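You operate a simulated robot arm through the tools that you are given. There is no shell and no other tool.

The job below is to be done with a simulated robot arm. You get a single attempt, and the scene is never put back.

JOB
Put things in order on the bench marked twelve. At the end: the long bottle is on the brown carton (marked "Klervo"); the silver spacer (marked "30") from the bench marked twelve stands on top of the yellow box (marked "CLIPS"); the orange cartridge stands where the long bottle stood; the black dryer stands where the grey cartridge stood; the grey cartridge stands where the orange cartridge stood; whatever was shut is shut again. Leave all else as you found it, and nothing knocked over. Set down upright: long bottle.

The check looks at the end state, three seconds after you hand in, the way a careful person would. Anything else that was tipped, shoved, dropped, spilled or broken makes it a failure.

ROBOT AND FRAMES
A 6-joint arm with a two-finger gripper, fixed in place. Base frame: the origin is at the foot of the arm, x ahead of it, y to its left, z up. Units: m, rad, N and s.
With the tool pointing down near the work surface it reaches from about 0.32 to 0.68 m from the base axis. Its first joint turns from -1.152 to 1.152 rad. Payload 2.45 kg.
Tool frame: the origin (TCP) lies between the finger pads and is the grasp point; the fingertips stand 0.03 m ahead of it; z points along the fingers, y is the line along which they close. Largest opening 0.106 m; the body of the gripper starts 0.079 m behind the TCP.
Orientation is told as [roll, pitch, yaw] about the base's x, y, z axes, in that order, counted from this pose: with the fingers straight down and closing along the base's y, the tool's x points along the base's -x, its y along +y and its z along -z.

CONTROLS
- The arm moves only by the tool step_arm. Its arguments are lists of equal length, an entry for each row: "travel": the shift along the tool's x, y, z in m, a list of three; "angular": the turn, a rotation vector about the tool's x, y, z in rad, a list of three; "fingers": the closure, from 0 (fully open) to 1 (shut). In form: {"travel": [[x, y, z], ...], "angular": [[wx, wy, wz], ...], "fingers": [fingers, ...]}. A call has 1 to 20 rows; each row shifts and turns the commanded pose from where the row before left it, along the tool's axes as they then stand. Each row takes 0.2 s and may step no farther than 0.05 m and 0.15 rad from the row before; otherwise, or with a gripper value out of range, the whole call is refused. Where a pose cannot be reached the arm comes as near as it can. A force on the tool above 40 N (or 10 N above the force at the start of the call, whichever is more), or a blocked arm, ends the call early, and 0.2 s more pass. Each finger travels about 0.153 m/s and halts on what it meets, pressing with about 26 N; the grip force reading is that of the motor and also rises with nothing between the fingers. The clock runs only during rows and for 0.2 s after the last one: add rows that do not move to give the fingers time. The reply holds the time, the measured pose of the TCP, the force on the tool along the base axes, the opening and the grip force, in the units named above and with some noise, with the torque about the TCP (base axes, N m) and any sound that the robot's microphone picked up, and new pictures: "views" is both (left out), scene, wrist or none.
- Cameras (640 x 400 px; columns grow to the right, rows downward): "scene" is fixed at [0.0771, 0.4652, 1.3846]; the picture's right is [-0.18, -0.98, 0.00], its down [-0.73, 0.13, -0.67] and it looks along [0.66, -0.12, -0.74] (base axes); focal length 372 px, centre (320, 200). "wrist" rides on the gripper at [0.076, -0.002, -0.106] in the tool frame; the picture's right is [0.02, 1.00, 0.00], its down [-0.78, 0.02, -0.62] and it looks along [-0.62, 0.01, 0.78] (tool axes); focal length 247 px, centre (320, 200).
- measure_at(camera, pixels): there is no depth. For up to 12 entries [column, row, z] of the newest picture of that camera ("zoom" is the newest enlarged one), the place [x, y] in the base frame at which the ray of that pixel passes the height z, good to about 0.003 m. The clock stands still meanwhile.
- close_up(camera, box): a new picture of the part [left, top, right, bottom] of that camera's present view, enlarged. The clock stands still meanwhile.
- sign_off(): hands the job in; it is judged then, once.

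Open the gripper and draw the arm clear of the work before you hand the job in, unless the task says otherwise.

The tools are called as a command line: name --argument value ..., lists and objects as JSON in quotes. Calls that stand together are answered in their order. step_arm: Moves the arm, as the interface text tells. Its arguments: {"type":"object","properties":{"travel":{"type":"array","items":{"type":"array","items":{"type":"number"}}},"angular":{"type":"array","items":{"type":"array","items":{"type":"number"}}},"fingers":{"type":"array","items":{"type":"number"}},"views":{"type":"string","enum":["both","scene","wrist","none"]}},"required":["travel","angular","fingers"]} The other tools are called the same way: measure_at (camera, pixels) gives the place at which the rays of pixels pass given heights; close_up (camera, box) takes an enlarged picture of a part of a camera's view; sign_off () hands the job in.

At the start:

```text
clock: 0.0
ee_pos: [0.2418, 0.3051, 1.1231]
tool_rot: [0.0, -0.001, -0.001]
force: [0.5, 0.3, -0.7]
moment: [0.03, -0.01, 0.02]
gripper_width: 0.1061
grasp_force: 0.1
```

scene: 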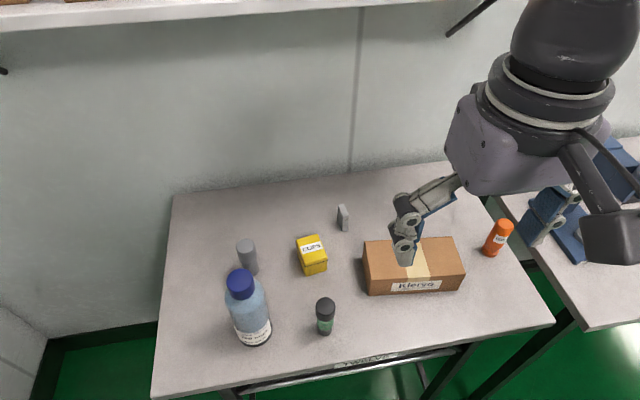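
wrist: 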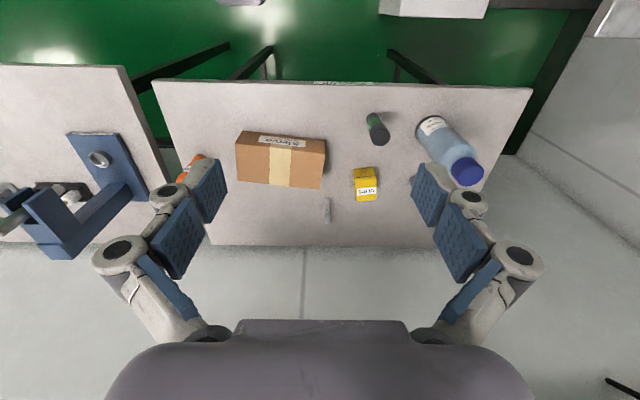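

The scene picture shows a bench with the blue bottle (247,308), a grey cylinder (247,257), the yellow box (312,255), a small grey thing (343,217), a green/black item (325,315), the brown carton (413,266) and the orange cartridge (497,237). I'll zoom in to identify each before moving anything.

close_up --camera "scene" --box '[200, 180, 360, 280]'

close_up --camera "scene" --box '[200, 260, 360, 360]'

close_up --camera "scene" --box '[340, 200, 540, 325]'

close_up --camera "wrist" --box '[160, 80, 520, 305]'

```text
4.00 times, centred on (280, 230) of scene
```

zoom: 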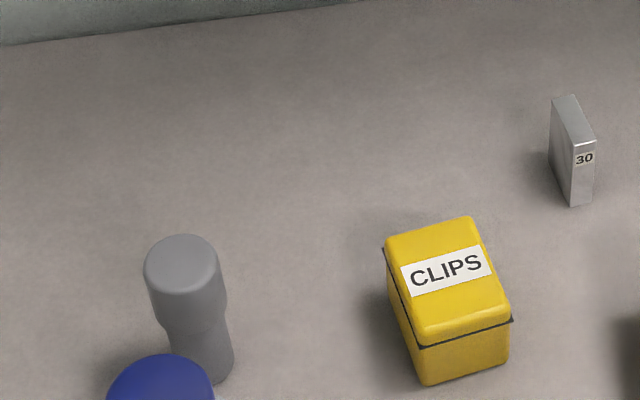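

```text
4.00 times, centred on (280, 310) of scene
```

zoom: 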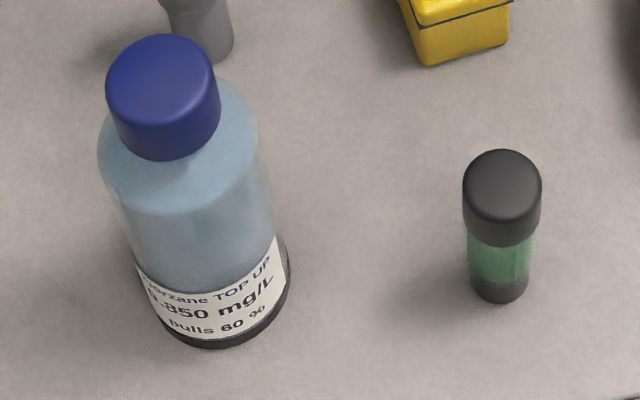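

```text
3.20 times, centred on (440, 262) of scene
```

zoom: 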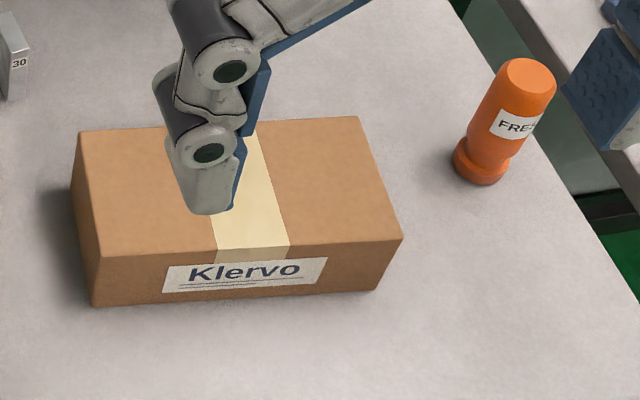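

```text
1.78 times, centred on (340, 192) of wrist
```

zoom: 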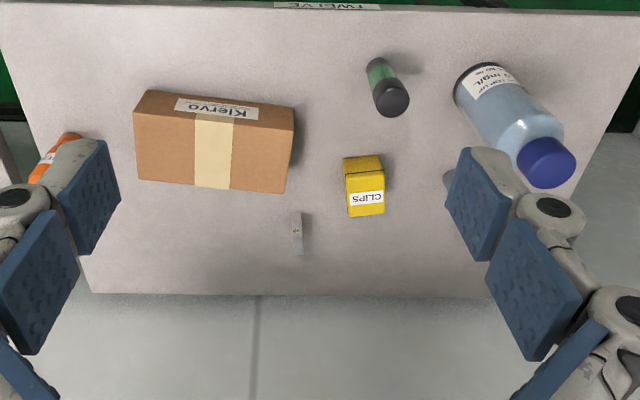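

Long bottle = blue-capped bottle, black dryer = black-capped green cylinder; the grey and orange cartridges and spacer "30" are clear. Next I triangulate the bench height using the same points in both cameras.

measure_at --camera "scene" --pixels '[[555, 322, 0.0], [555, 322, 0.1], [555, 322, 0.2], [150, 398, 0.0], [150, 398, 0.1], [173, 194, 0.0], [173, 194, 0.1], [306, 276, 0.0], [306, 276, 0.1], [325, 334, 0.0], [257, 345, 0.0], [490, 256, 0.0]]'

measure_at --camera "wrist" --pixels '[[153, 82, 0.0], [153, 82, 0.1], [153, 82, 0.2], [532, 88, 0.0], [532, 88, 0.1], [213, 245, 0.0], [213, 245, 0.1]]'

```text
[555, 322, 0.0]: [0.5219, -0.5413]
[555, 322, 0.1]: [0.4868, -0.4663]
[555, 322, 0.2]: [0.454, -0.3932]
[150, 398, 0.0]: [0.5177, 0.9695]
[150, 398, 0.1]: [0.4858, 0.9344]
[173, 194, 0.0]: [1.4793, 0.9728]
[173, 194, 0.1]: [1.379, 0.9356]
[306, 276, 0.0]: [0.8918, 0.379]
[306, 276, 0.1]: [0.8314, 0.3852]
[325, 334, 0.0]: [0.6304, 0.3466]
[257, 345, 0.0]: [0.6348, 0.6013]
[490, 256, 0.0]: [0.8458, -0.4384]
```

```text
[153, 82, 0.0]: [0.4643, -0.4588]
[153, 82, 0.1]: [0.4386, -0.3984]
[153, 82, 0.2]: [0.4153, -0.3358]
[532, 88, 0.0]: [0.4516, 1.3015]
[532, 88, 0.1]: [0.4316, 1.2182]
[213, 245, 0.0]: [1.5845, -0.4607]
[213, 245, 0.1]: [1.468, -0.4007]
```

The corners agree only at a bench height near 0.6–0.7, so I'll measure again around those heights.

measure_at --camera "scene" --pixels '[[555, 322, 0.6], [555, 322, 0.65], [555, 322, 0.7], [150, 398, 0.6], [150, 398, 0.65], [150, 398, 0.7], [306, 276, 0.65], [306, 276, 0.7], [325, 334, 0.65], [325, 334, 0.7], [490, 256, 0.65], [490, 256, 0.7]]'

measure_at --camera "wrist" --pixels '[[153, 82, 0.6], [153, 82, 0.65], [153, 82, 0.7], [532, 88, 0.6], [532, 88, 0.65], [532, 88, 0.7], [213, 245, 0.65], [213, 245, 0.7]]'

close_up --camera "wrist" --box '[300, 90, 420, 165]'

close_up --camera "scene" --box '[480, 120, 640, 330]'

```text
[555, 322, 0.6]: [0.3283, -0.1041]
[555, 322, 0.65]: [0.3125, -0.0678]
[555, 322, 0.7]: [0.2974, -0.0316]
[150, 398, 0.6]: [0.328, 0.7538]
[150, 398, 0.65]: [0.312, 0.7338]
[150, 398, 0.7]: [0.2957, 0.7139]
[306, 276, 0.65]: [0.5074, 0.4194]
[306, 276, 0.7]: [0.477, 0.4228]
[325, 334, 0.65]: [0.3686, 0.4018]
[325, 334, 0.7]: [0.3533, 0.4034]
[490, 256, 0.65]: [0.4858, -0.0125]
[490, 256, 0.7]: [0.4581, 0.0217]
```

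```text
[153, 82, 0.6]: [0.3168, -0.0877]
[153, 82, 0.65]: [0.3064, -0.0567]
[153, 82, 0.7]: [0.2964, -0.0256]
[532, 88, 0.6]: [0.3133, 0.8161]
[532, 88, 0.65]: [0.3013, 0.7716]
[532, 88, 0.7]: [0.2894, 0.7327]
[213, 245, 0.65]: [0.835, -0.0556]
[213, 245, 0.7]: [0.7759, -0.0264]
```

```text
5.33 times, centred on (360, 128) of wrist
```

zoom: 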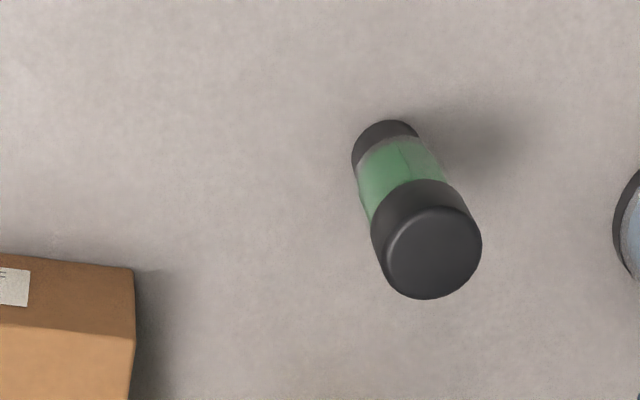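

```text
1.90 times, centred on (560, 225) of scene
```

zoom: 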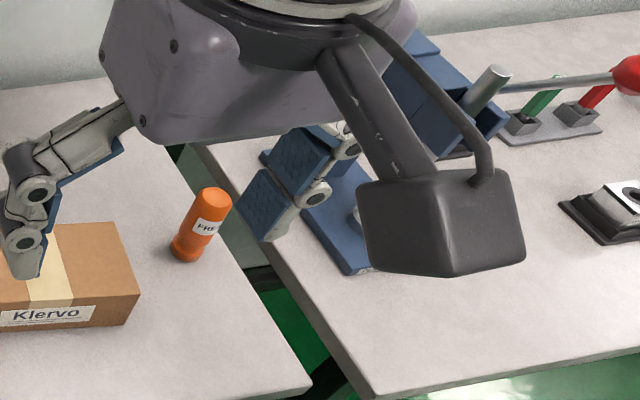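

The bench top comes out near z≈0.745. Now I triangulate object tops and bases (bottle cap at scene (240,281)/wrist (468,172), dryer cap, carton corners, etc.).

measure_at --camera "scene" --pixels '[[240.5, 281, 0.95], [240.5, 281, 1.0], [325.5, 305, 0.82], [325.5, 305, 0.87], [246, 246, 0.82], [246, 246, 0.87], [312, 242, 0.78], [312, 242, 0.82], [364, 242, 0.8], [364, 242, 0.83], [465, 274, 0.8], [465, 274, 0.83]]'

measure_at --camera "wrist" --pixels '[[468, 172, 0.95], [468, 172, 1.0], [381, 136, 0.82], [381, 136, 0.87], [366, 190, 0.78], [366, 190, 0.82], [324, 140, 0.8], [324, 140, 0.83], [236, 148, 0.8], [236, 148, 0.83], [322, 188, 0.8], [322, 188, 0.83]]'

```text
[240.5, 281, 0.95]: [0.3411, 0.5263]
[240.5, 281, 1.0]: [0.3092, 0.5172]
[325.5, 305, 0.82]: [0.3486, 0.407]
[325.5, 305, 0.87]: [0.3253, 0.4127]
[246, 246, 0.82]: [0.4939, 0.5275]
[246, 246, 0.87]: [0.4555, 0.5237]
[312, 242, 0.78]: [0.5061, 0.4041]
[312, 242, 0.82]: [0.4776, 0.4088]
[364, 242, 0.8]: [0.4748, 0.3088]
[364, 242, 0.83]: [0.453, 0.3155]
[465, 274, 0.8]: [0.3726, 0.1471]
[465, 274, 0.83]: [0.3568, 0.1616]
```

```text
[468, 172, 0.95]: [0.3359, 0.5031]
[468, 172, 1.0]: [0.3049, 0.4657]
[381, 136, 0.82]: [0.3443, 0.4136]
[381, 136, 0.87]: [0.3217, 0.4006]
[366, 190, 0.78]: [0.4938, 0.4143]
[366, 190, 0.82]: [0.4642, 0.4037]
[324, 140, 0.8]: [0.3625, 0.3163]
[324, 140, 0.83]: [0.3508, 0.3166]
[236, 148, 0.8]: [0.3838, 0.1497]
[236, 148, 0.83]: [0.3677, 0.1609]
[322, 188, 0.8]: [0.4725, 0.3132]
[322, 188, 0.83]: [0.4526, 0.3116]
```

The bottle top is about z≈0.91 at (0.365,0.533), the dryer about (0.34,0.409), the carton roughly x 0.36–0.46, y 0.15–0.31. I'll move the gripper left and slightly down, well above everything, to get nearer wrist views.

step_arm --travel '[[0, 0.0375, 0.0175], [0, 0.0375, 0.0175], [0, 0.0375, 0.0175], [0, 0.0375, 0.0175], [0, 0, 0]]' --angular '[[0, 0, 0], [0, 0, 0], [0, 0, 0], [0, 0, 0], [0, 0, 0]]' --fingers '[0, 0, 0, 0, 0]'

```text
clock: 1.2
ee_pos: [0.2403, 0.4556, 1.0505]
tool_rot: [-0.001, 0.001, -0.001]
force: [0.6, -0.2, 0.6]
moment: [-0.01, -0.01, 0.01]
gripper_width: 0.1061
grasp_force: 0.1
```

scene: 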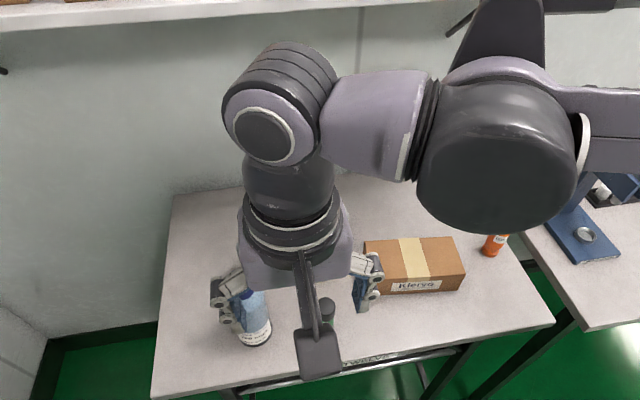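
wrist: 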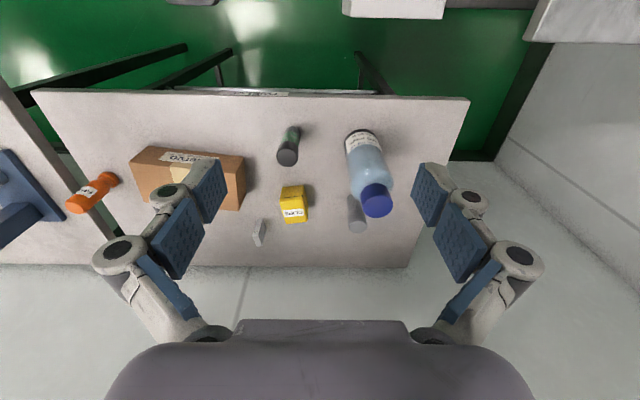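

Good unobstructed wrist view. I'll measure the bench corners at candidate heights and zoom to the left cluster.

measure_at --camera "wrist" --pixels '[[470, 100, 0.72], [470, 100, 0.745], [470, 100, 0.77], [410, 267, 0.72], [410, 267, 0.745], [410, 267, 0.77], [33, 90, 0.72], [33, 90, 0.745], [33, 90, 0.77]]'

measure_at --camera "scene" --pixels '[[150, 398, 0.72], [150, 398, 0.745], [150, 398, 0.77], [173, 194, 0.72], [173, 194, 0.745], [173, 194, 0.77], [555, 322, 0.72], [555, 322, 0.745], [555, 322, 0.77]]'

close_up --camera "wrist" --box '[240, 110, 432, 230]'

```text
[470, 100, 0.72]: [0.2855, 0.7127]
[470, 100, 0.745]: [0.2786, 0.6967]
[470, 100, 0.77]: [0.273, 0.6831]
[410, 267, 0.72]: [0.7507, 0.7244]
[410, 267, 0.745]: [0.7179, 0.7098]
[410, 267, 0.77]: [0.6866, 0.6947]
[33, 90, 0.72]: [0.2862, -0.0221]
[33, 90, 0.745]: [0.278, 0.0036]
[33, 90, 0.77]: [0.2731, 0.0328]
```

```text
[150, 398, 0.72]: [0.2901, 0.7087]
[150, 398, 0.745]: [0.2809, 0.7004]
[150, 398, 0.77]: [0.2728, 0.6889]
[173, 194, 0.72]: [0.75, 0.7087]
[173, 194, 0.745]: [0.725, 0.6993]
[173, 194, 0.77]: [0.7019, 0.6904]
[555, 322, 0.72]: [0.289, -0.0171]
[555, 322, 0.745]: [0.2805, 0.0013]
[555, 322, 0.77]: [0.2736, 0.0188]
```

```text
3.33 times, centred on (336, 170) of wrist
```

zoom: 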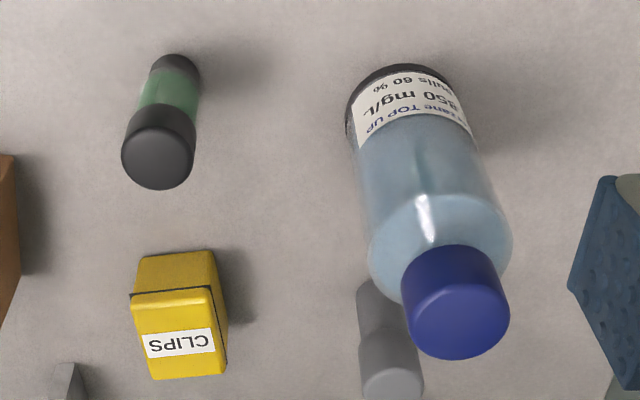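

The bench top agrees at about z=0.74. Now I measure the bottle cap, grey cartridge top and dryer cap in the wrist view to triangulate against the scene view.

measure_at --camera "wrist" --pixels '[[377.7, 204, 0.88], [377.7, 204, 0.92], [357.6, 225.5, 0.8], [357.6, 225.5, 0.84], [287.5, 157, 0.8], [287.5, 157, 0.84], [284, 213, 0.78], [284, 213, 0.81], [393, 204, 0.91], [362.5, 204, 0.91]]'

measure_at --camera "scene" --pixels '[[240.5, 281, 0.88], [240.5, 281, 0.92], [245.5, 244, 0.8], [245.5, 244, 0.84], [325.5, 303, 0.8], [325.5, 303, 0.84], [311, 247, 0.78], [311, 247, 0.81], [251, 272.5, 0.74], [325, 334, 0.74], [254, 345, 0.74], [490, 256, 0.74]]'

```text
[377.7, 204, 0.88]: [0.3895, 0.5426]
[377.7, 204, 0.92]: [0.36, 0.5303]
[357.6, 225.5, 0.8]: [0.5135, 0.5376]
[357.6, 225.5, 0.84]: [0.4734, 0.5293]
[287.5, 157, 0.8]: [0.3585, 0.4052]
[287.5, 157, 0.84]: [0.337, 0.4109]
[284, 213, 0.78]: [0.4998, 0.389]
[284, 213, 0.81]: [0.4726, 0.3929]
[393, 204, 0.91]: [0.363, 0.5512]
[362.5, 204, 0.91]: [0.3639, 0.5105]
```

```text
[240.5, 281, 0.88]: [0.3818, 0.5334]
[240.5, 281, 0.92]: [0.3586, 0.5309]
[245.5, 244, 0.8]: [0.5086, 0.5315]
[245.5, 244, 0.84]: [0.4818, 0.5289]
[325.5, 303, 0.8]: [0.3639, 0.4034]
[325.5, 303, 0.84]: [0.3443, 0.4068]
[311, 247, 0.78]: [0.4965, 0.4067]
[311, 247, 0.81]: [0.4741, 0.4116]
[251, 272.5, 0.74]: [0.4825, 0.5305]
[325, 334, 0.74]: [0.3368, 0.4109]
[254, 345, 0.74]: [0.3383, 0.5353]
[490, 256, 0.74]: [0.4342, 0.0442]
```

Cap top ≈0.92 at (0.359,0.531); grey base near (0.487,0.531), which is on the outer side of reach. I'll move forward to (0.36,0.42,1.0), clear above everything, for closer views of grey cartridge, yellow box and spacer.

step_arm --travel '[[-0.04, -0.0118, 0.0168], [-0.04, -0.0118, 0.0168], [-0.04, -0.0118, 0.0168], [0, 0, 0]]' --angular '[[0, 0, 0], [0, 0, 0], [0, 0, 0], [0, 0, 0]]' --fingers '[0, 0, 0, 0]'

```text
clock: 2.2
ee_pos: [0.3624, 0.4209, 1.0023]
tool_rot: [-0.002, 0.0, 0.001]
force: [1.0, 0.2, -0.7]
moment: [-0.02, -0.03, 0.01]
gripper_width: 0.106
grasp_force: 0.0
```

scene: 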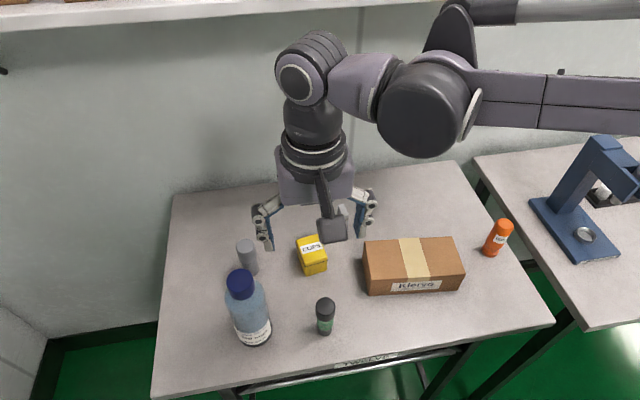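
wrist: 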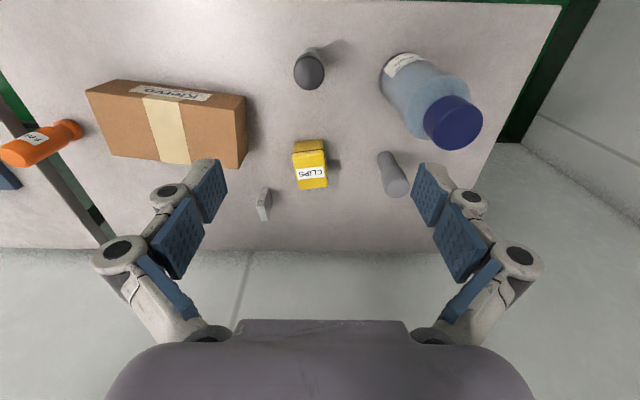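

The view is clear now: grey (393,175), yellow (310,165), spacer (264,204). Zooming for fine measurements.

close_up --camera "wrist" --box '[240, 130, 432, 250]'

close_up --camera "wrist" --box '[280, 30, 488, 160]'

close_up --camera "wrist" --box '[0, 60, 256, 220]'

close_up --camera "scene" --box '[210, 220, 370, 320]'

```text
3.33 times, centred on (336, 190) of wrist
```

zoom: 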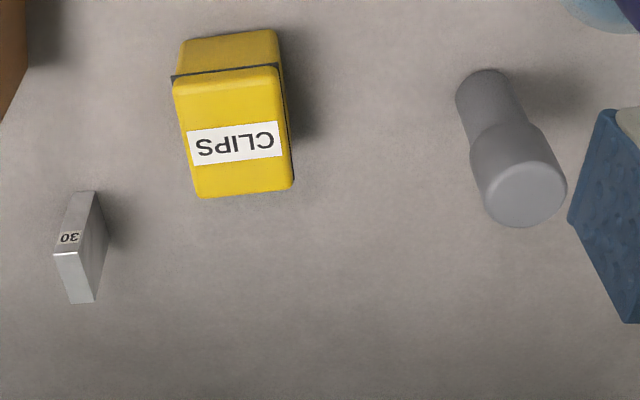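

```text
3.08 times, centred on (384, 95) of wrist
```

zoom: 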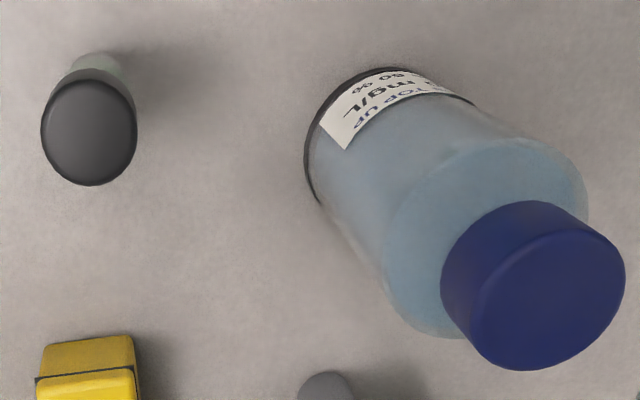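

```text
2.50 times, centred on (128, 140) of wrist
```

zoom: 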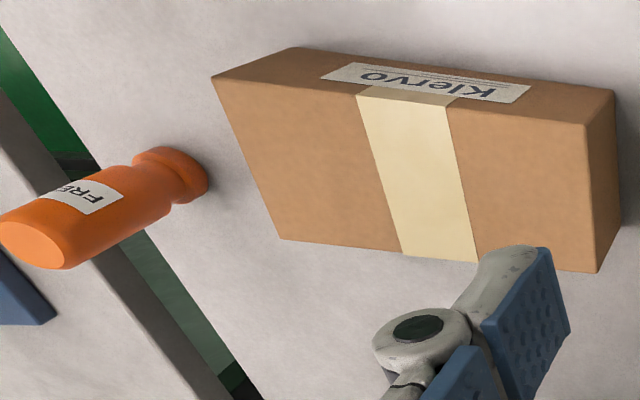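

```text
4.00 times, centred on (290, 270) of scene
```

zoom: 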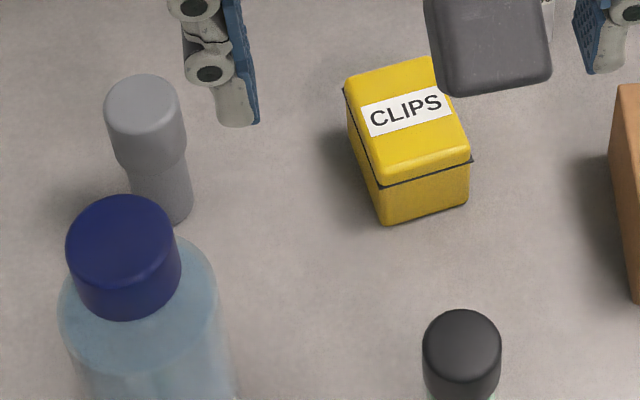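

Now I measure grey base/top, spacer corners and yellow box corners from this nearer view.

measure_at --camera "wrist" --pixels '[[385.5, 158, 0.74], [376.8, 159, 0.74], [393.6, 156, 0.74], [262.5, 187.6, 0.74], [269.1, 187.6, 0.74], [256.2, 205.9, 0.79], [264, 206.5, 0.79], [268.5, 220.9, 0.79], [260.4, 220.9, 0.79], [398.1, 187.9, 0.82], [398.1, 187.9, 0.84], [272.4, 202, 0.74]]'

measure_at --camera "wrist" --pixels '[[294.3, 142, 0.74], [322.8, 138.7, 0.74], [291.9, 153.4, 0.78], [323.7, 149.5, 0.78], [327.9, 185.5, 0.78], [299.4, 189.1, 0.78], [291.9, 153.4, 0.8], [323.7, 149.5, 0.8], [327.9, 185.5, 0.8], [299.4, 189.1, 0.8]]'

measure_at --camera "zoom" --pixels '[[380, 224, 0.74], [468, 205, 0.74], [346, 80, 0.78], [430, 58, 0.78], [470, 160, 0.78], [382, 186, 0.78], [146, 95, 0.82], [146, 95, 0.84], [163, 215, 0.74], [192, 200, 0.74]]'

```text
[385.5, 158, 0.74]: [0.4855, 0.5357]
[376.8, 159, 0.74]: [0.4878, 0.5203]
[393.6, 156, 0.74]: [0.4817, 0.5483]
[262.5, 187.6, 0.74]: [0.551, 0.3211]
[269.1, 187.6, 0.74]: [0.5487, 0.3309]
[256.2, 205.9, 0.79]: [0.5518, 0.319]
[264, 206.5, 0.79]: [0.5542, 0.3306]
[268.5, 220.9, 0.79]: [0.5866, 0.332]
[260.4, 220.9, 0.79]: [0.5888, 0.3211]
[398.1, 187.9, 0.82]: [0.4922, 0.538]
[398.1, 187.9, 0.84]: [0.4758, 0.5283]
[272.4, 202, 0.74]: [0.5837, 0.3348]
```

```text
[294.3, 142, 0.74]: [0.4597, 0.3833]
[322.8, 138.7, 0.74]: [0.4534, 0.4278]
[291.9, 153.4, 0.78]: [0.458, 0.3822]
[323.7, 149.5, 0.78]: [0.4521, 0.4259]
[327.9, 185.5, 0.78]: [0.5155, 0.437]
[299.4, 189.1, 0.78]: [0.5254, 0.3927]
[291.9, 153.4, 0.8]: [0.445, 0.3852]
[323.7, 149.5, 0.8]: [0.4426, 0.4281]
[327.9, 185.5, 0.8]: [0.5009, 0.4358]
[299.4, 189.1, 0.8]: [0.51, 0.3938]
```

```text
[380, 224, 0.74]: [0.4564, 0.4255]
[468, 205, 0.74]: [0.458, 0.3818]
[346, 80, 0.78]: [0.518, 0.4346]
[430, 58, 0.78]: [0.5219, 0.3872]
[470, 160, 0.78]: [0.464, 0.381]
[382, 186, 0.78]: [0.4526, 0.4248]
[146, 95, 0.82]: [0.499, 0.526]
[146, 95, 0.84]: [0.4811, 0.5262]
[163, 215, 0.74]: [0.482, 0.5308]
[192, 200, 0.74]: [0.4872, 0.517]
```

Yellow box top ≈0.78, spacer about 0.011×0.035×0.05 at (0.570,0.326). Now I measure bottle, dryer, carton and orange from this view.

measure_at --camera "wrist" --pixels '[[379.4, 78.7, 0.74], [402, 52, 0.74], [436, 63, 0.74], [458, 122, 0.91], [458, 122, 0.92], [430, 118, 0.92], [309, 73, 0.83], [309, 73, 0.84], [312, 52, 0.74], [303, 49, 0.74]]'

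measure_at --camera "wrist" --pixels '[[85, 91.6, 0.8], [234, 110, 0.8], [239.6, 168.5, 0.8], [112, 155.5, 0.8], [85, 91.6, 0.81], [234, 110, 0.81], [239.6, 168.5, 0.81], [112, 155.5, 0.81], [118, 78.5, 0.74], [245, 95.5, 0.74], [80, 128, 0.74], [66, 119, 0.74]]'

measure_at --camera "scene" --pixels '[[364, 242, 0.8], [465, 274, 0.8], [371, 278, 0.8], [452, 237, 0.8], [369.5, 295, 0.74], [458, 290, 0.74], [490, 254, 0.74], [481, 250, 0.74], [498, 254, 0.74], [505, 224, 0.83], [505, 224, 0.85]]'

close_up --camera "scene" --box '[440, 190, 568, 270]'

```text
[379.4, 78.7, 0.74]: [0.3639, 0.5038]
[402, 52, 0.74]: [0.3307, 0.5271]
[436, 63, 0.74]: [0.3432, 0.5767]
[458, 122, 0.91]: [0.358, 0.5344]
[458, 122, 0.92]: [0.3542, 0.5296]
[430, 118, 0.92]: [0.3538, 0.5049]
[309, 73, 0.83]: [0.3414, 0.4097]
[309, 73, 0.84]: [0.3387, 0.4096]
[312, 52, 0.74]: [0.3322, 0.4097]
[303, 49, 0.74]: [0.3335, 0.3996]
```

```text
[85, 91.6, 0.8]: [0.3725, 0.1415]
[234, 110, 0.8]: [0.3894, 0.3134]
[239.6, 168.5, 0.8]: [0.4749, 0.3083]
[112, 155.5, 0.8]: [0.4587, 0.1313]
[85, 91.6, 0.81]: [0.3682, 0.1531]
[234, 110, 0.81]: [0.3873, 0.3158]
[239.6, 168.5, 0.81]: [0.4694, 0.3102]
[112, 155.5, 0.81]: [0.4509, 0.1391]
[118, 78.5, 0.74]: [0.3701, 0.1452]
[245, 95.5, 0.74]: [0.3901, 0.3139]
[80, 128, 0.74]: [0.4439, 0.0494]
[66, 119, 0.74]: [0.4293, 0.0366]
```

```text
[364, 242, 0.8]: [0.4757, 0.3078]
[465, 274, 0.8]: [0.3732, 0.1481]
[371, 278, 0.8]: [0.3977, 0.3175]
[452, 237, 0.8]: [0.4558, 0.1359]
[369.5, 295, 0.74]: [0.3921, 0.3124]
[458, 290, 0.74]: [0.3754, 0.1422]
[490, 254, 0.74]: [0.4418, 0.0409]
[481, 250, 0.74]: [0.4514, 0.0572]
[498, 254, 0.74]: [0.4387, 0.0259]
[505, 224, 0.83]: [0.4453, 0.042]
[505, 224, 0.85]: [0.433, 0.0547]
```

```text
5.00 times, centred on (504, 230) of scene
```

zoom: 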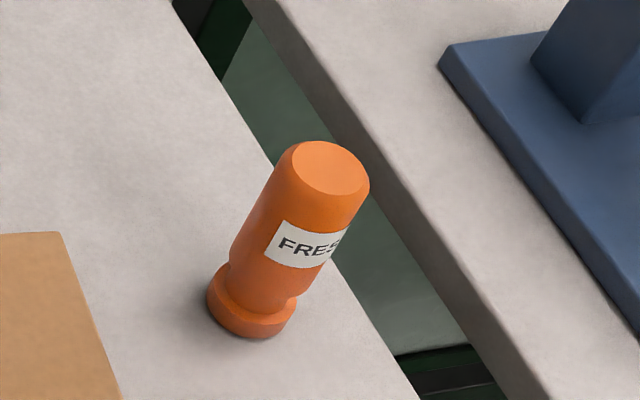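

Carton: corners ≈(0.373,0.145),(0.392,0.3135),(0.4755,0.308),(0.457,0.134), top z≈0.80, centre ≈(0.424,0.225). Bottle: axis ≈(0.361,0.533), Ø≈0.062, shoulder z≈0.87. I now move over the bottle at z≈1.0.

step_arm --travel '[[0, 0.0375, 0], [0, 0.0375, 0], [0, 0.037, 0], [0, 0, 0]]' --angular '[[0, 0, 0], [0, 0, 0], [0, 0, 0], [0, 0, 0]]' --fingers '[0, 0, 0, 0]'

```text
clock: 3.2
ee_pos: [0.3613, 0.5341, 1.005]
tool_rot: [0.001, 0.0, -0.002]
force: [1.0, 0.1, 0.3]
moment: [-0.01, 0.0, -0.04]
gripper_width: 0.1063
grasp_force: 0.2
```

scene: 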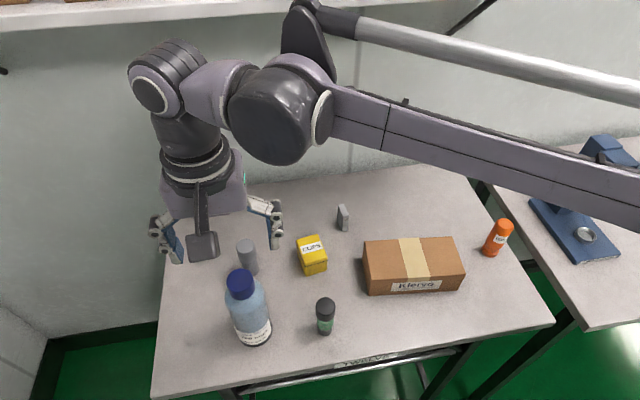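
wrist: 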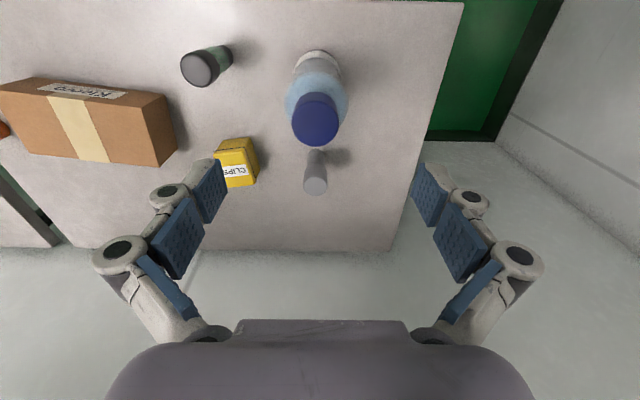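

The cap top is centred at about (316,117) in the wrist view, matching the finger midline near column 320. I check its coordinates before descending.

measure_at --camera "wrist" --pixels '[[316, 119, 0.918], [293, 119, 0.918], [340, 119, 0.918], [286, 98, 0.87], [348, 98, 0.87], [317, 51, 0.745]]'

close_up --camera "wrist" --box '[240, 30, 400, 130]'

```text
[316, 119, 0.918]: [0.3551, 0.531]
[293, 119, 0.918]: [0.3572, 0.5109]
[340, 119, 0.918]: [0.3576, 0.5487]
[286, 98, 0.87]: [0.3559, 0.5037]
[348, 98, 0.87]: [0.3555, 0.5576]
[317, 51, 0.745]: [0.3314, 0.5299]
```

```text
4.00 times, centred on (320, 80) of wrist
```

zoom: 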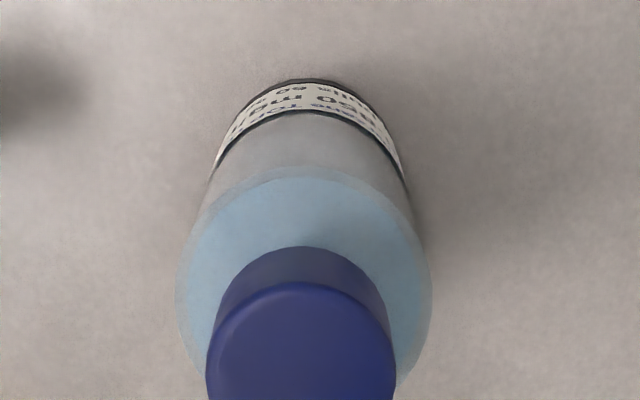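

Bottle axis ≈(0.360,0.531), Ø≈0.06, well inside the 0.106 opening. Descending to TCP z≈0.85 with open fingers.

step_arm --travel '[[0, -0.003, 0.03], [0, 0, 0.04], [0, 0, 0.04], [0, 0, 0.03], [0, 0, 0.013], [0, 0, 0]]' --angular '[[0, 0, 0], [0, 0, 0], [0, 0, 0], [0, 0, 0], [0, 0, 0], [0, 0, 0]]' --fingers '[0, 0, 0, 0, 0, 0]'

```text
clock: 4.6
ee_pos: [0.3606, 0.5273, 0.8486]
tool_rot: [-0.001, 0.0, 0.0]
force: [0.2, 0.6, -0.9]
moment: [0.01, -0.01, -0.01]
gripper_width: 0.106
grasp_force: 0.0
```

scene: 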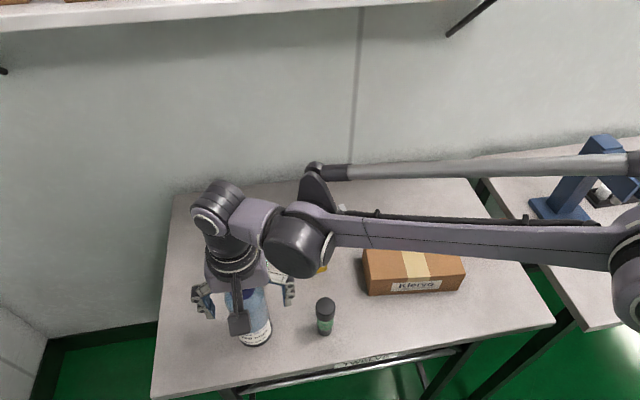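
wrist: 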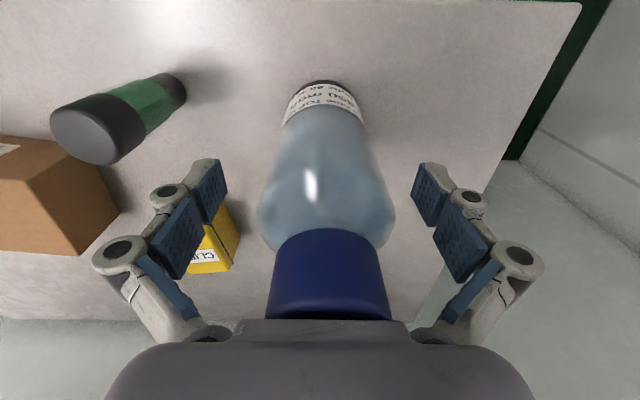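

The bottle sits between the fingers (centre column ~325 vs. 320). I shift 2 mm and close the gripper.

step_arm --travel '[[0, 0.002, 0], [0, 0, 0], [0, 0, 0], [0, 0, 0], [0, 0, 0]]' --angular '[[0, 0, 0], [0, 0, 0], [0, 0, 0], [0, 0, 0], [0, 0, 0]]' --fingers '[0, 0.4, 1, 1, 1]'

```text
clock: 5.8
ee_pos: [0.3613, 0.5281, 0.8498]
tool_rot: [0.001, 0.0, 0.003]
force: [0.2, 2.0, 7.2]
moment: [0.11, 0.05, 0.03]
gripper_width: 0.0593
grasp_force: 25.5
```

scene: 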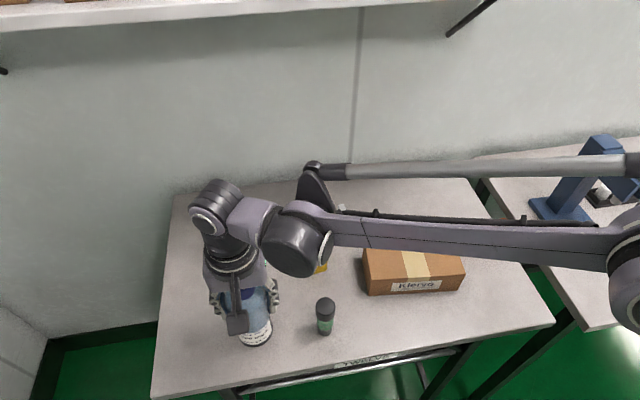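
wrist: 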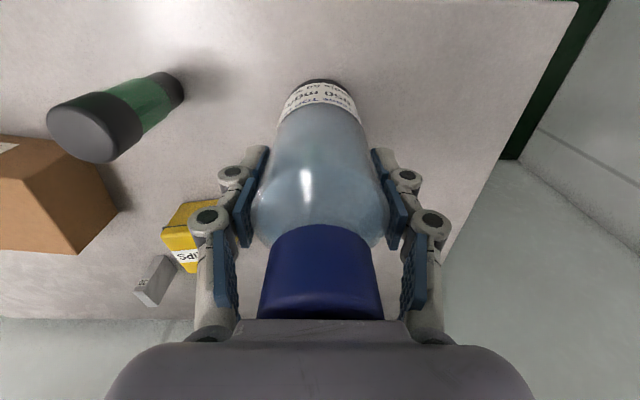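

Grip 25.5 N at width 0.0593 — the bottle is held. I lift it straight up 0.15 m.

step_arm --travel '[[0, 0, -0.01], [0, 0, -0.02], [0, 0, -0.04], [0, 0, -0.04], [0, 0, -0.04], [0, 0, 0]]' --angular '[[0, 0, 0], [0, 0, 0], [0, 0, 0], [0, 0, 0], [0, 0, 0], [0, 0, 0]]' --fingers '[1, 1, 1, 1, 1, 1]'

```text
clock: 7.2
ee_pos: [0.3657, 0.5327, 0.9991]
tool_rot: [-0.001, 0.0, 0.001]
force: [-0.5, -0.3, -3.1]
moment: [-0.01, 0.01, 0.01]
gripper_width: 0.0591
grasp_force: 26.4
```

scene: 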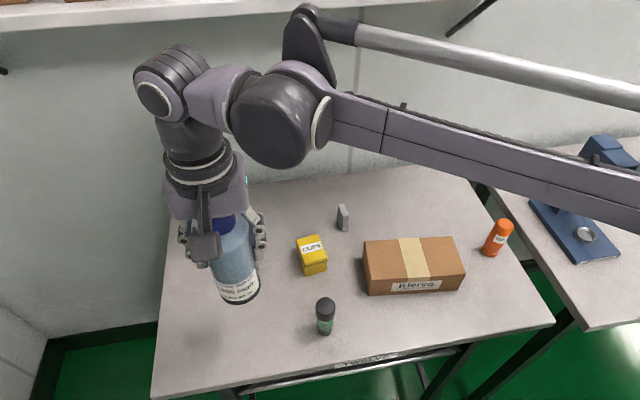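
wrist: 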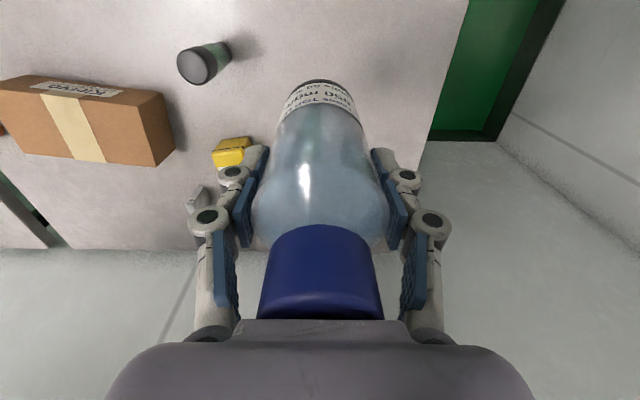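

The bottle is lifted cleanly (≈3 N). I now carry it at z≈1.0 over to the carton centre (0.424,0.225).

step_arm --travel '[[-0.004, -0.02, 0], [-0.008, -0.039, 0], [-0.008, -0.039, 0], [-0.008, -0.039, 0], [-0.008, -0.039, 0], [-0.008, -0.039, 0], [-0.008, -0.039, 0], [-0.006, -0.032, 0], [-0.004, -0.02, 0], [0, 0, 0], [0, 0, 0]]' --angular '[[0, 0, 0], [0, 0, 0], [0, 0, 0], [0, 0, 0], [0, 0, 0], [0, 0, 0], [0, 0, 0], [0, 0, 0], [0, 0, 0], [0, 0, 0], [0, 0, 0]]' --fingers '[1, 1, 1, 1, 1, 1, 1, 1, 1, 1, 1]'

```text
clock: 9.6
ee_pos: [0.4237, 0.2227, 1.0003]
tool_rot: [-0.001, 0.0, 0.0]
force: [0.7, -0.5, -2.6]
moment: [-0.02, -0.02, -0.01]
gripper_width: 0.0593
grasp_force: 25.1
```

scene: 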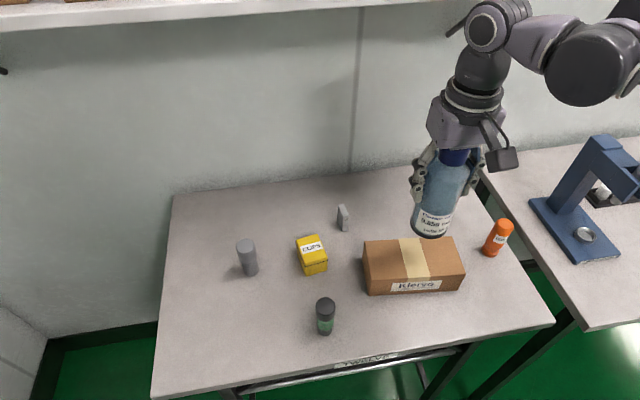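
wrist: 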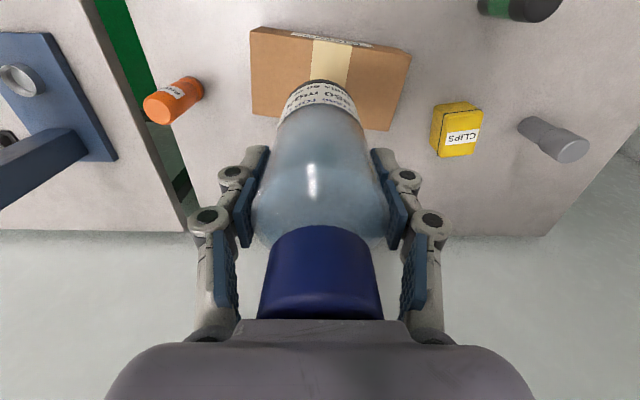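

The bottle is over the carton. I zoom to re-measure the carton's top corners and orange cartridge from this nearer view before lowering.

close_up --camera "wrist" --box '[230, 10, 422, 130]'

close_up --camera "wrist" --box '[120, 50, 280, 150]'

close_up --camera "scene" --box '[350, 200, 510, 300]'

```text
3.33 times, centred on (326, 70) of wrist
```

zoom: 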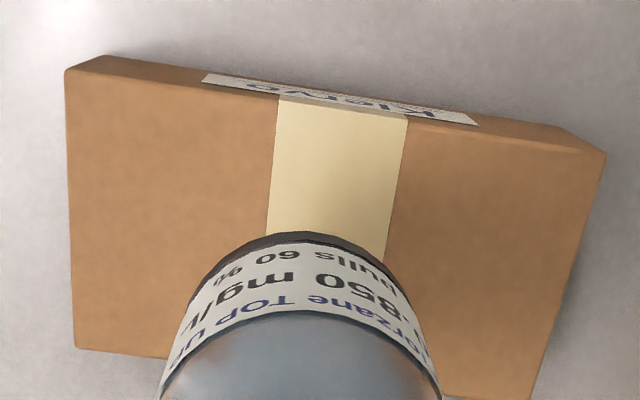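

```text
4.00 times, centred on (200, 100) of wrist
```

zoom: 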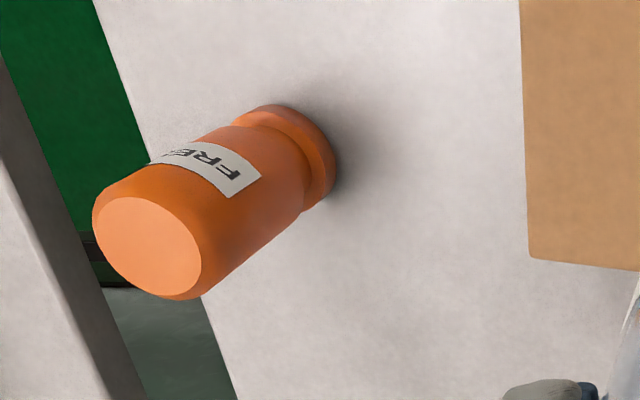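

```text
4.00 times, centred on (430, 250) of scene
```

zoom: 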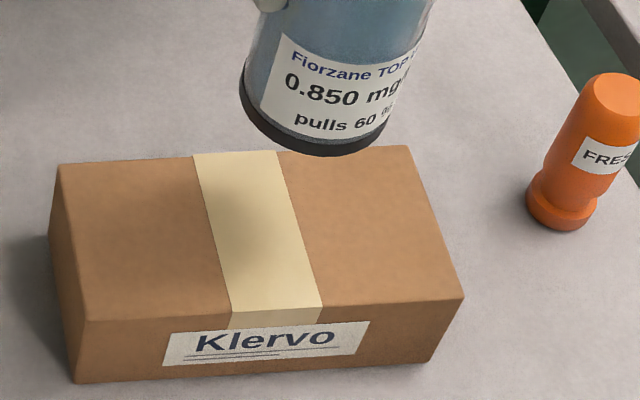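

Measuring those carton corners in both cameras at two candidate heights.

measure_at --camera "wrist" --pixels '[[249.8, 32.5, 0.795], [411.5, 55.6, 0.795], [252.8, 114.4, 0.795], [389, 130, 0.795], [249.8, 32.5, 0.81], [411.5, 55.6, 0.81], [252.8, 114.4, 0.81], [389, 130, 0.81], [261.5, 26.5, 0.74], [200, 84, 0.74], [155.8, 111, 0.83], [155.8, 111, 0.84]]'

measure_at --camera "scene" --pixels '[[465.8, 274.3, 0.795], [370, 280, 0.795], [452, 236.8, 0.795], [364.5, 240.5, 0.795], [465.8, 274.3, 0.81], [370, 280, 0.81], [452, 236.8, 0.81], [364.5, 240.5, 0.81], [368.8, 295.3, 0.74], [457.5, 290.5, 0.74]]'

```text
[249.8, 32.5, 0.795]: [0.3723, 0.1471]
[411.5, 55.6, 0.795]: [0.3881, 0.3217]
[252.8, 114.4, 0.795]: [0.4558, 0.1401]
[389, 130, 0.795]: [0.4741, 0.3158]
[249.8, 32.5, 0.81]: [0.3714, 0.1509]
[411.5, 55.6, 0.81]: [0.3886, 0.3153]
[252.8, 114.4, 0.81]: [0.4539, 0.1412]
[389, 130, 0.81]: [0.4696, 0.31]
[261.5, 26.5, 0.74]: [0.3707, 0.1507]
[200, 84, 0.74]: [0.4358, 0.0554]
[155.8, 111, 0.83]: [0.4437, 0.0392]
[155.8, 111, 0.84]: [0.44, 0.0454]
```

```text
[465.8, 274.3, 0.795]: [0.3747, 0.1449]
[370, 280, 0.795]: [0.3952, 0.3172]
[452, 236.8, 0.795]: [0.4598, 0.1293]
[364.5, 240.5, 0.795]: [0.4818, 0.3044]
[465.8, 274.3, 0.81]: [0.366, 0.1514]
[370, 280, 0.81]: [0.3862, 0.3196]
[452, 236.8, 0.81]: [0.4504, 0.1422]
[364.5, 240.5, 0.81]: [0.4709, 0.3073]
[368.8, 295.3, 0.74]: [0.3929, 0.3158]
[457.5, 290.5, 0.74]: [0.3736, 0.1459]
```

Carton top centre refined to (0.4225,0.2285), top z≈0.803. I shift +3 mm in y and lower most of the way (0.078 m), stopping about 1 cm above.

step_arm --travel '[[0, 0.003, 0.02], [0, 0, 0.025], [0, 0, 0.02], [0, 0, 0.013], [0, 0, 0], [0, 0, 0]]' --angular '[[0, 0, 0], [0, 0, 0], [0, 0, 0], [0, 0, 0], [0, 0, 0], [0, 0, 0]]' --fingers '[1, 1, 1, 1, 1, 1]'

```text
clock: 11.0
ee_pos: [0.4245, 0.2261, 0.9211]
tool_rot: [0.001, 0.002, 0.001]
force: [0.4, 0.8, -3.1]
moment: [-0.02, 0.0, -0.05]
gripper_width: 0.0593
grasp_force: 25.6
```

scene: 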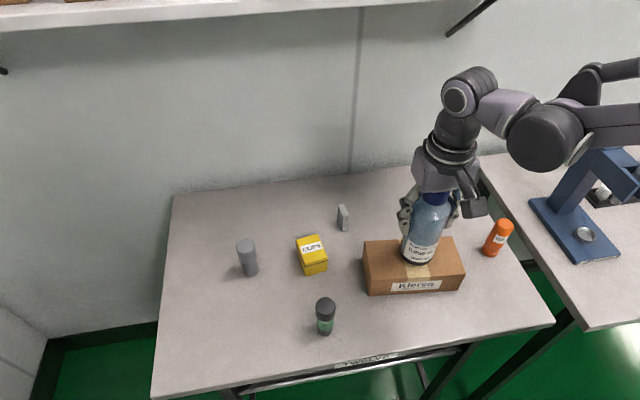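
wrist: 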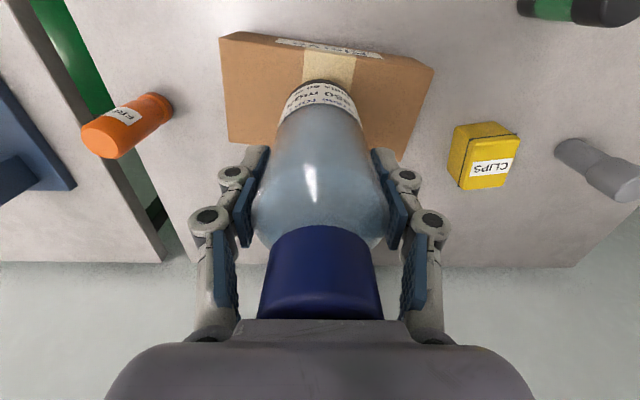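

The bottle hovers just over the carton, base at scene (419,260). I inspect the gap and centring.

close_up --camera "scene" --box '[350, 200, 510, 300]'

close_up --camera "wrist" --box '[210, 20, 450, 170]'

```text
4.00 times, centred on (430, 250) of scene
```

zoom: 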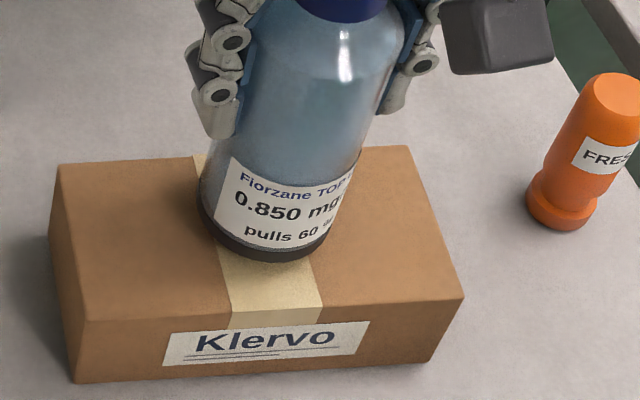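

```text
2.67 times, centred on (330, 95) of wrist
```

zoom: 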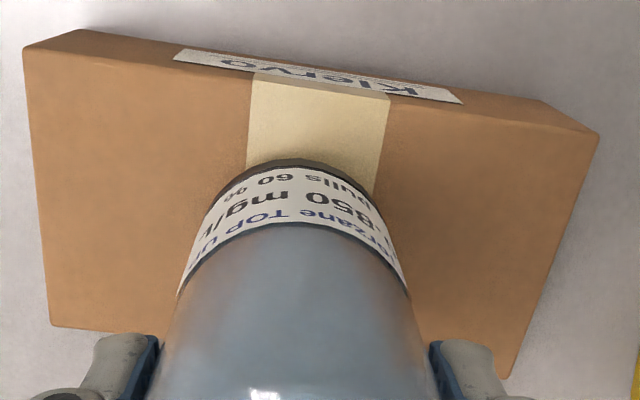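

Centred well. Now lowering in 3 mm steps while watching the force.

step_arm --travel '[[0, 0, 0.003], [0, 0, 0.002], [0, 0, 0.001]]' --angular '[[0, 0, 0], [0, 0, 0], [0, 0, 0]]' --fingers '[1, 1, 1]' --views "none"

step_arm --travel '[[0, 0, 0.002], [0, 0, 0]]' --angular '[[0, 0, 0], [0, 0, 0]]' --fingers '[1, 1]' --views "none"

```text
clock: 11.8
ee_pos: [0.4239, 0.2272, 0.9151]
tool_rot: [-0.002, 0.001, 0.001]
force: [0.0, -0.7, -2.2]
moment: [0.01, -0.01, -0.02]
gripper_width: 0.0592
grasp_force: 25.9
```

```text
clock: 12.4
ee_pos: [0.4241, 0.2289, 0.9117]
tool_rot: [-0.001, 0.001, -0.002]
force: [0.3, -0.2, -3.0]
moment: [-0.01, -0.01, 0.0]
gripper_width: 0.0591
grasp_force: 25.8
```

No contact yet (force still ≈ −3 N). Continuing in 1.5–2 mm steps.

step_arm --travel '[[0, 0, 0.0015], [0, 0, 0]]' --angular '[[0, 0, 0], [0, 0, 0]]' --fingers '[1, 1]' --views "none"

step_arm --travel '[[0, 0, 0.0015], [0, 0, 0]]' --angular '[[0, 0, 0], [0, 0, 0]]' --fingers '[1, 1]' --views "scene"

```text
clock: 13.0
ee_pos: [0.4238, 0.2284, 0.9109]
tool_rot: [0.001, 0.0, 0.0]
force: [-0.4, -0.4, -2.7]
moment: [-0.01, 0.02, -0.04]
gripper_width: 0.0592
grasp_force: 25.8
```

```text
clock: 13.6
ee_pos: [0.4238, 0.2275, 0.9088]
tool_rot: [-0.001, 0.001, 0.002]
force: [0.1, 0.0, -2.2]
moment: [0.03, -0.01, 0.0]
gripper_width: 0.0591
grasp_force: 25.9
```

scene: 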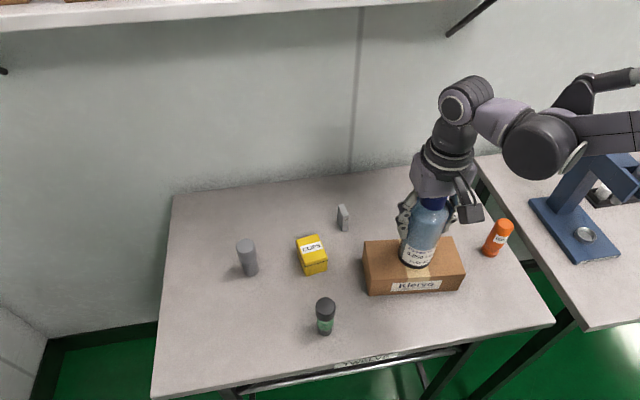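

Still no contact at z≈0.909. Continuing with 1.5 mm steps.

step_arm --travel '[[0, 0, 0.0015], [0, 0, 0]]' --angular '[[0, 0, 0], [0, 0, 0]]' --fingers '[1, 1]' --views "none"

step_arm --travel '[[0, 0, 0.0015], [0, 0, 0]]' --angular '[[0, 0, 0], [0, 0, 0]]' --fingers '[1, 1]' --views "none"

```text
clock: 14.2
ee_pos: [0.4239, 0.2281, 0.9099]
tool_rot: [0.001, -0.002, 0.001]
force: [0.3, -1.2, -1.2]
moment: [-0.03, 0.01, 0.03]
gripper_width: 0.0594
grasp_force: 25.8
```

```text
clock: 14.8
ee_pos: [0.4239, 0.2275, 0.9079]
tool_rot: [0.001, -0.001, 0.001]
force: [2.2, 0.2, 20.6]
moment: [0.02, -0.08, 0.03]
gripper_width: 0.0594
grasp_force: 25.8
```

Contact at z≈0.908 (force jumped to +20.6 N). I back up 1 mm to relieve the press and then open the fingers.

step_arm --travel '[[0, 0, -0.001], [0, 0, 0]]' --angular '[[0, 0, 0], [0, 0, 0]]' --fingers '[1, 1]' --views "none"

step_arm --travel '[[0, 0, 0], [0, 0, 0], [0, 0, 0], [0, 0, 0]]' --angular '[[0, 0, 0], [0, 0, 0], [0, 0, 0], [0, 0, 0]]' --fingers '[0.35, 0.2, 0, 0]'

```text
clock: 15.4
ee_pos: [0.4242, 0.2289, 0.9087]
tool_rot: [0.001, 0.0, -0.001]
force: [1.8, -0.6, 0.9]
moment: [0.04, -0.05, -0.01]
gripper_width: 0.0593
grasp_force: 25.8
```

```text
clock: 16.4
ee_pos: [0.4243, 0.2281, 0.9082]
tool_rot: [0.0, 0.001, 0.001]
force: [-0.1, -0.3, 0.7]
moment: [-0.04, -0.01, -0.01]
gripper_width: 0.1061
grasp_force: 0.0
```

scene: 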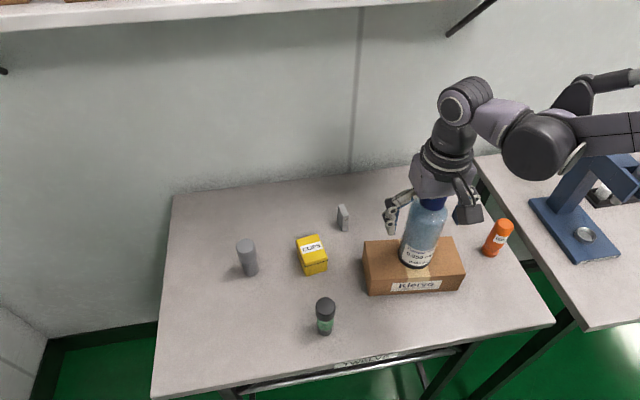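
wrist: 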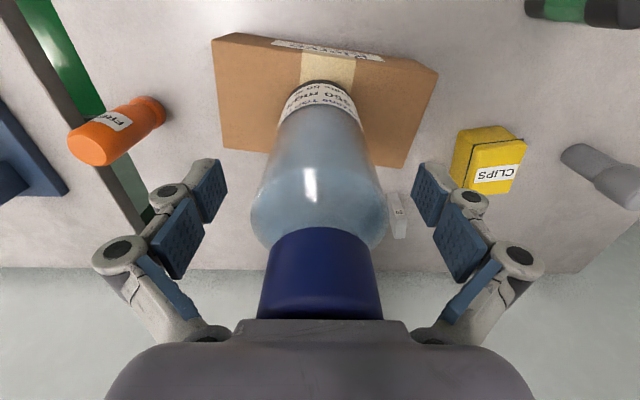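

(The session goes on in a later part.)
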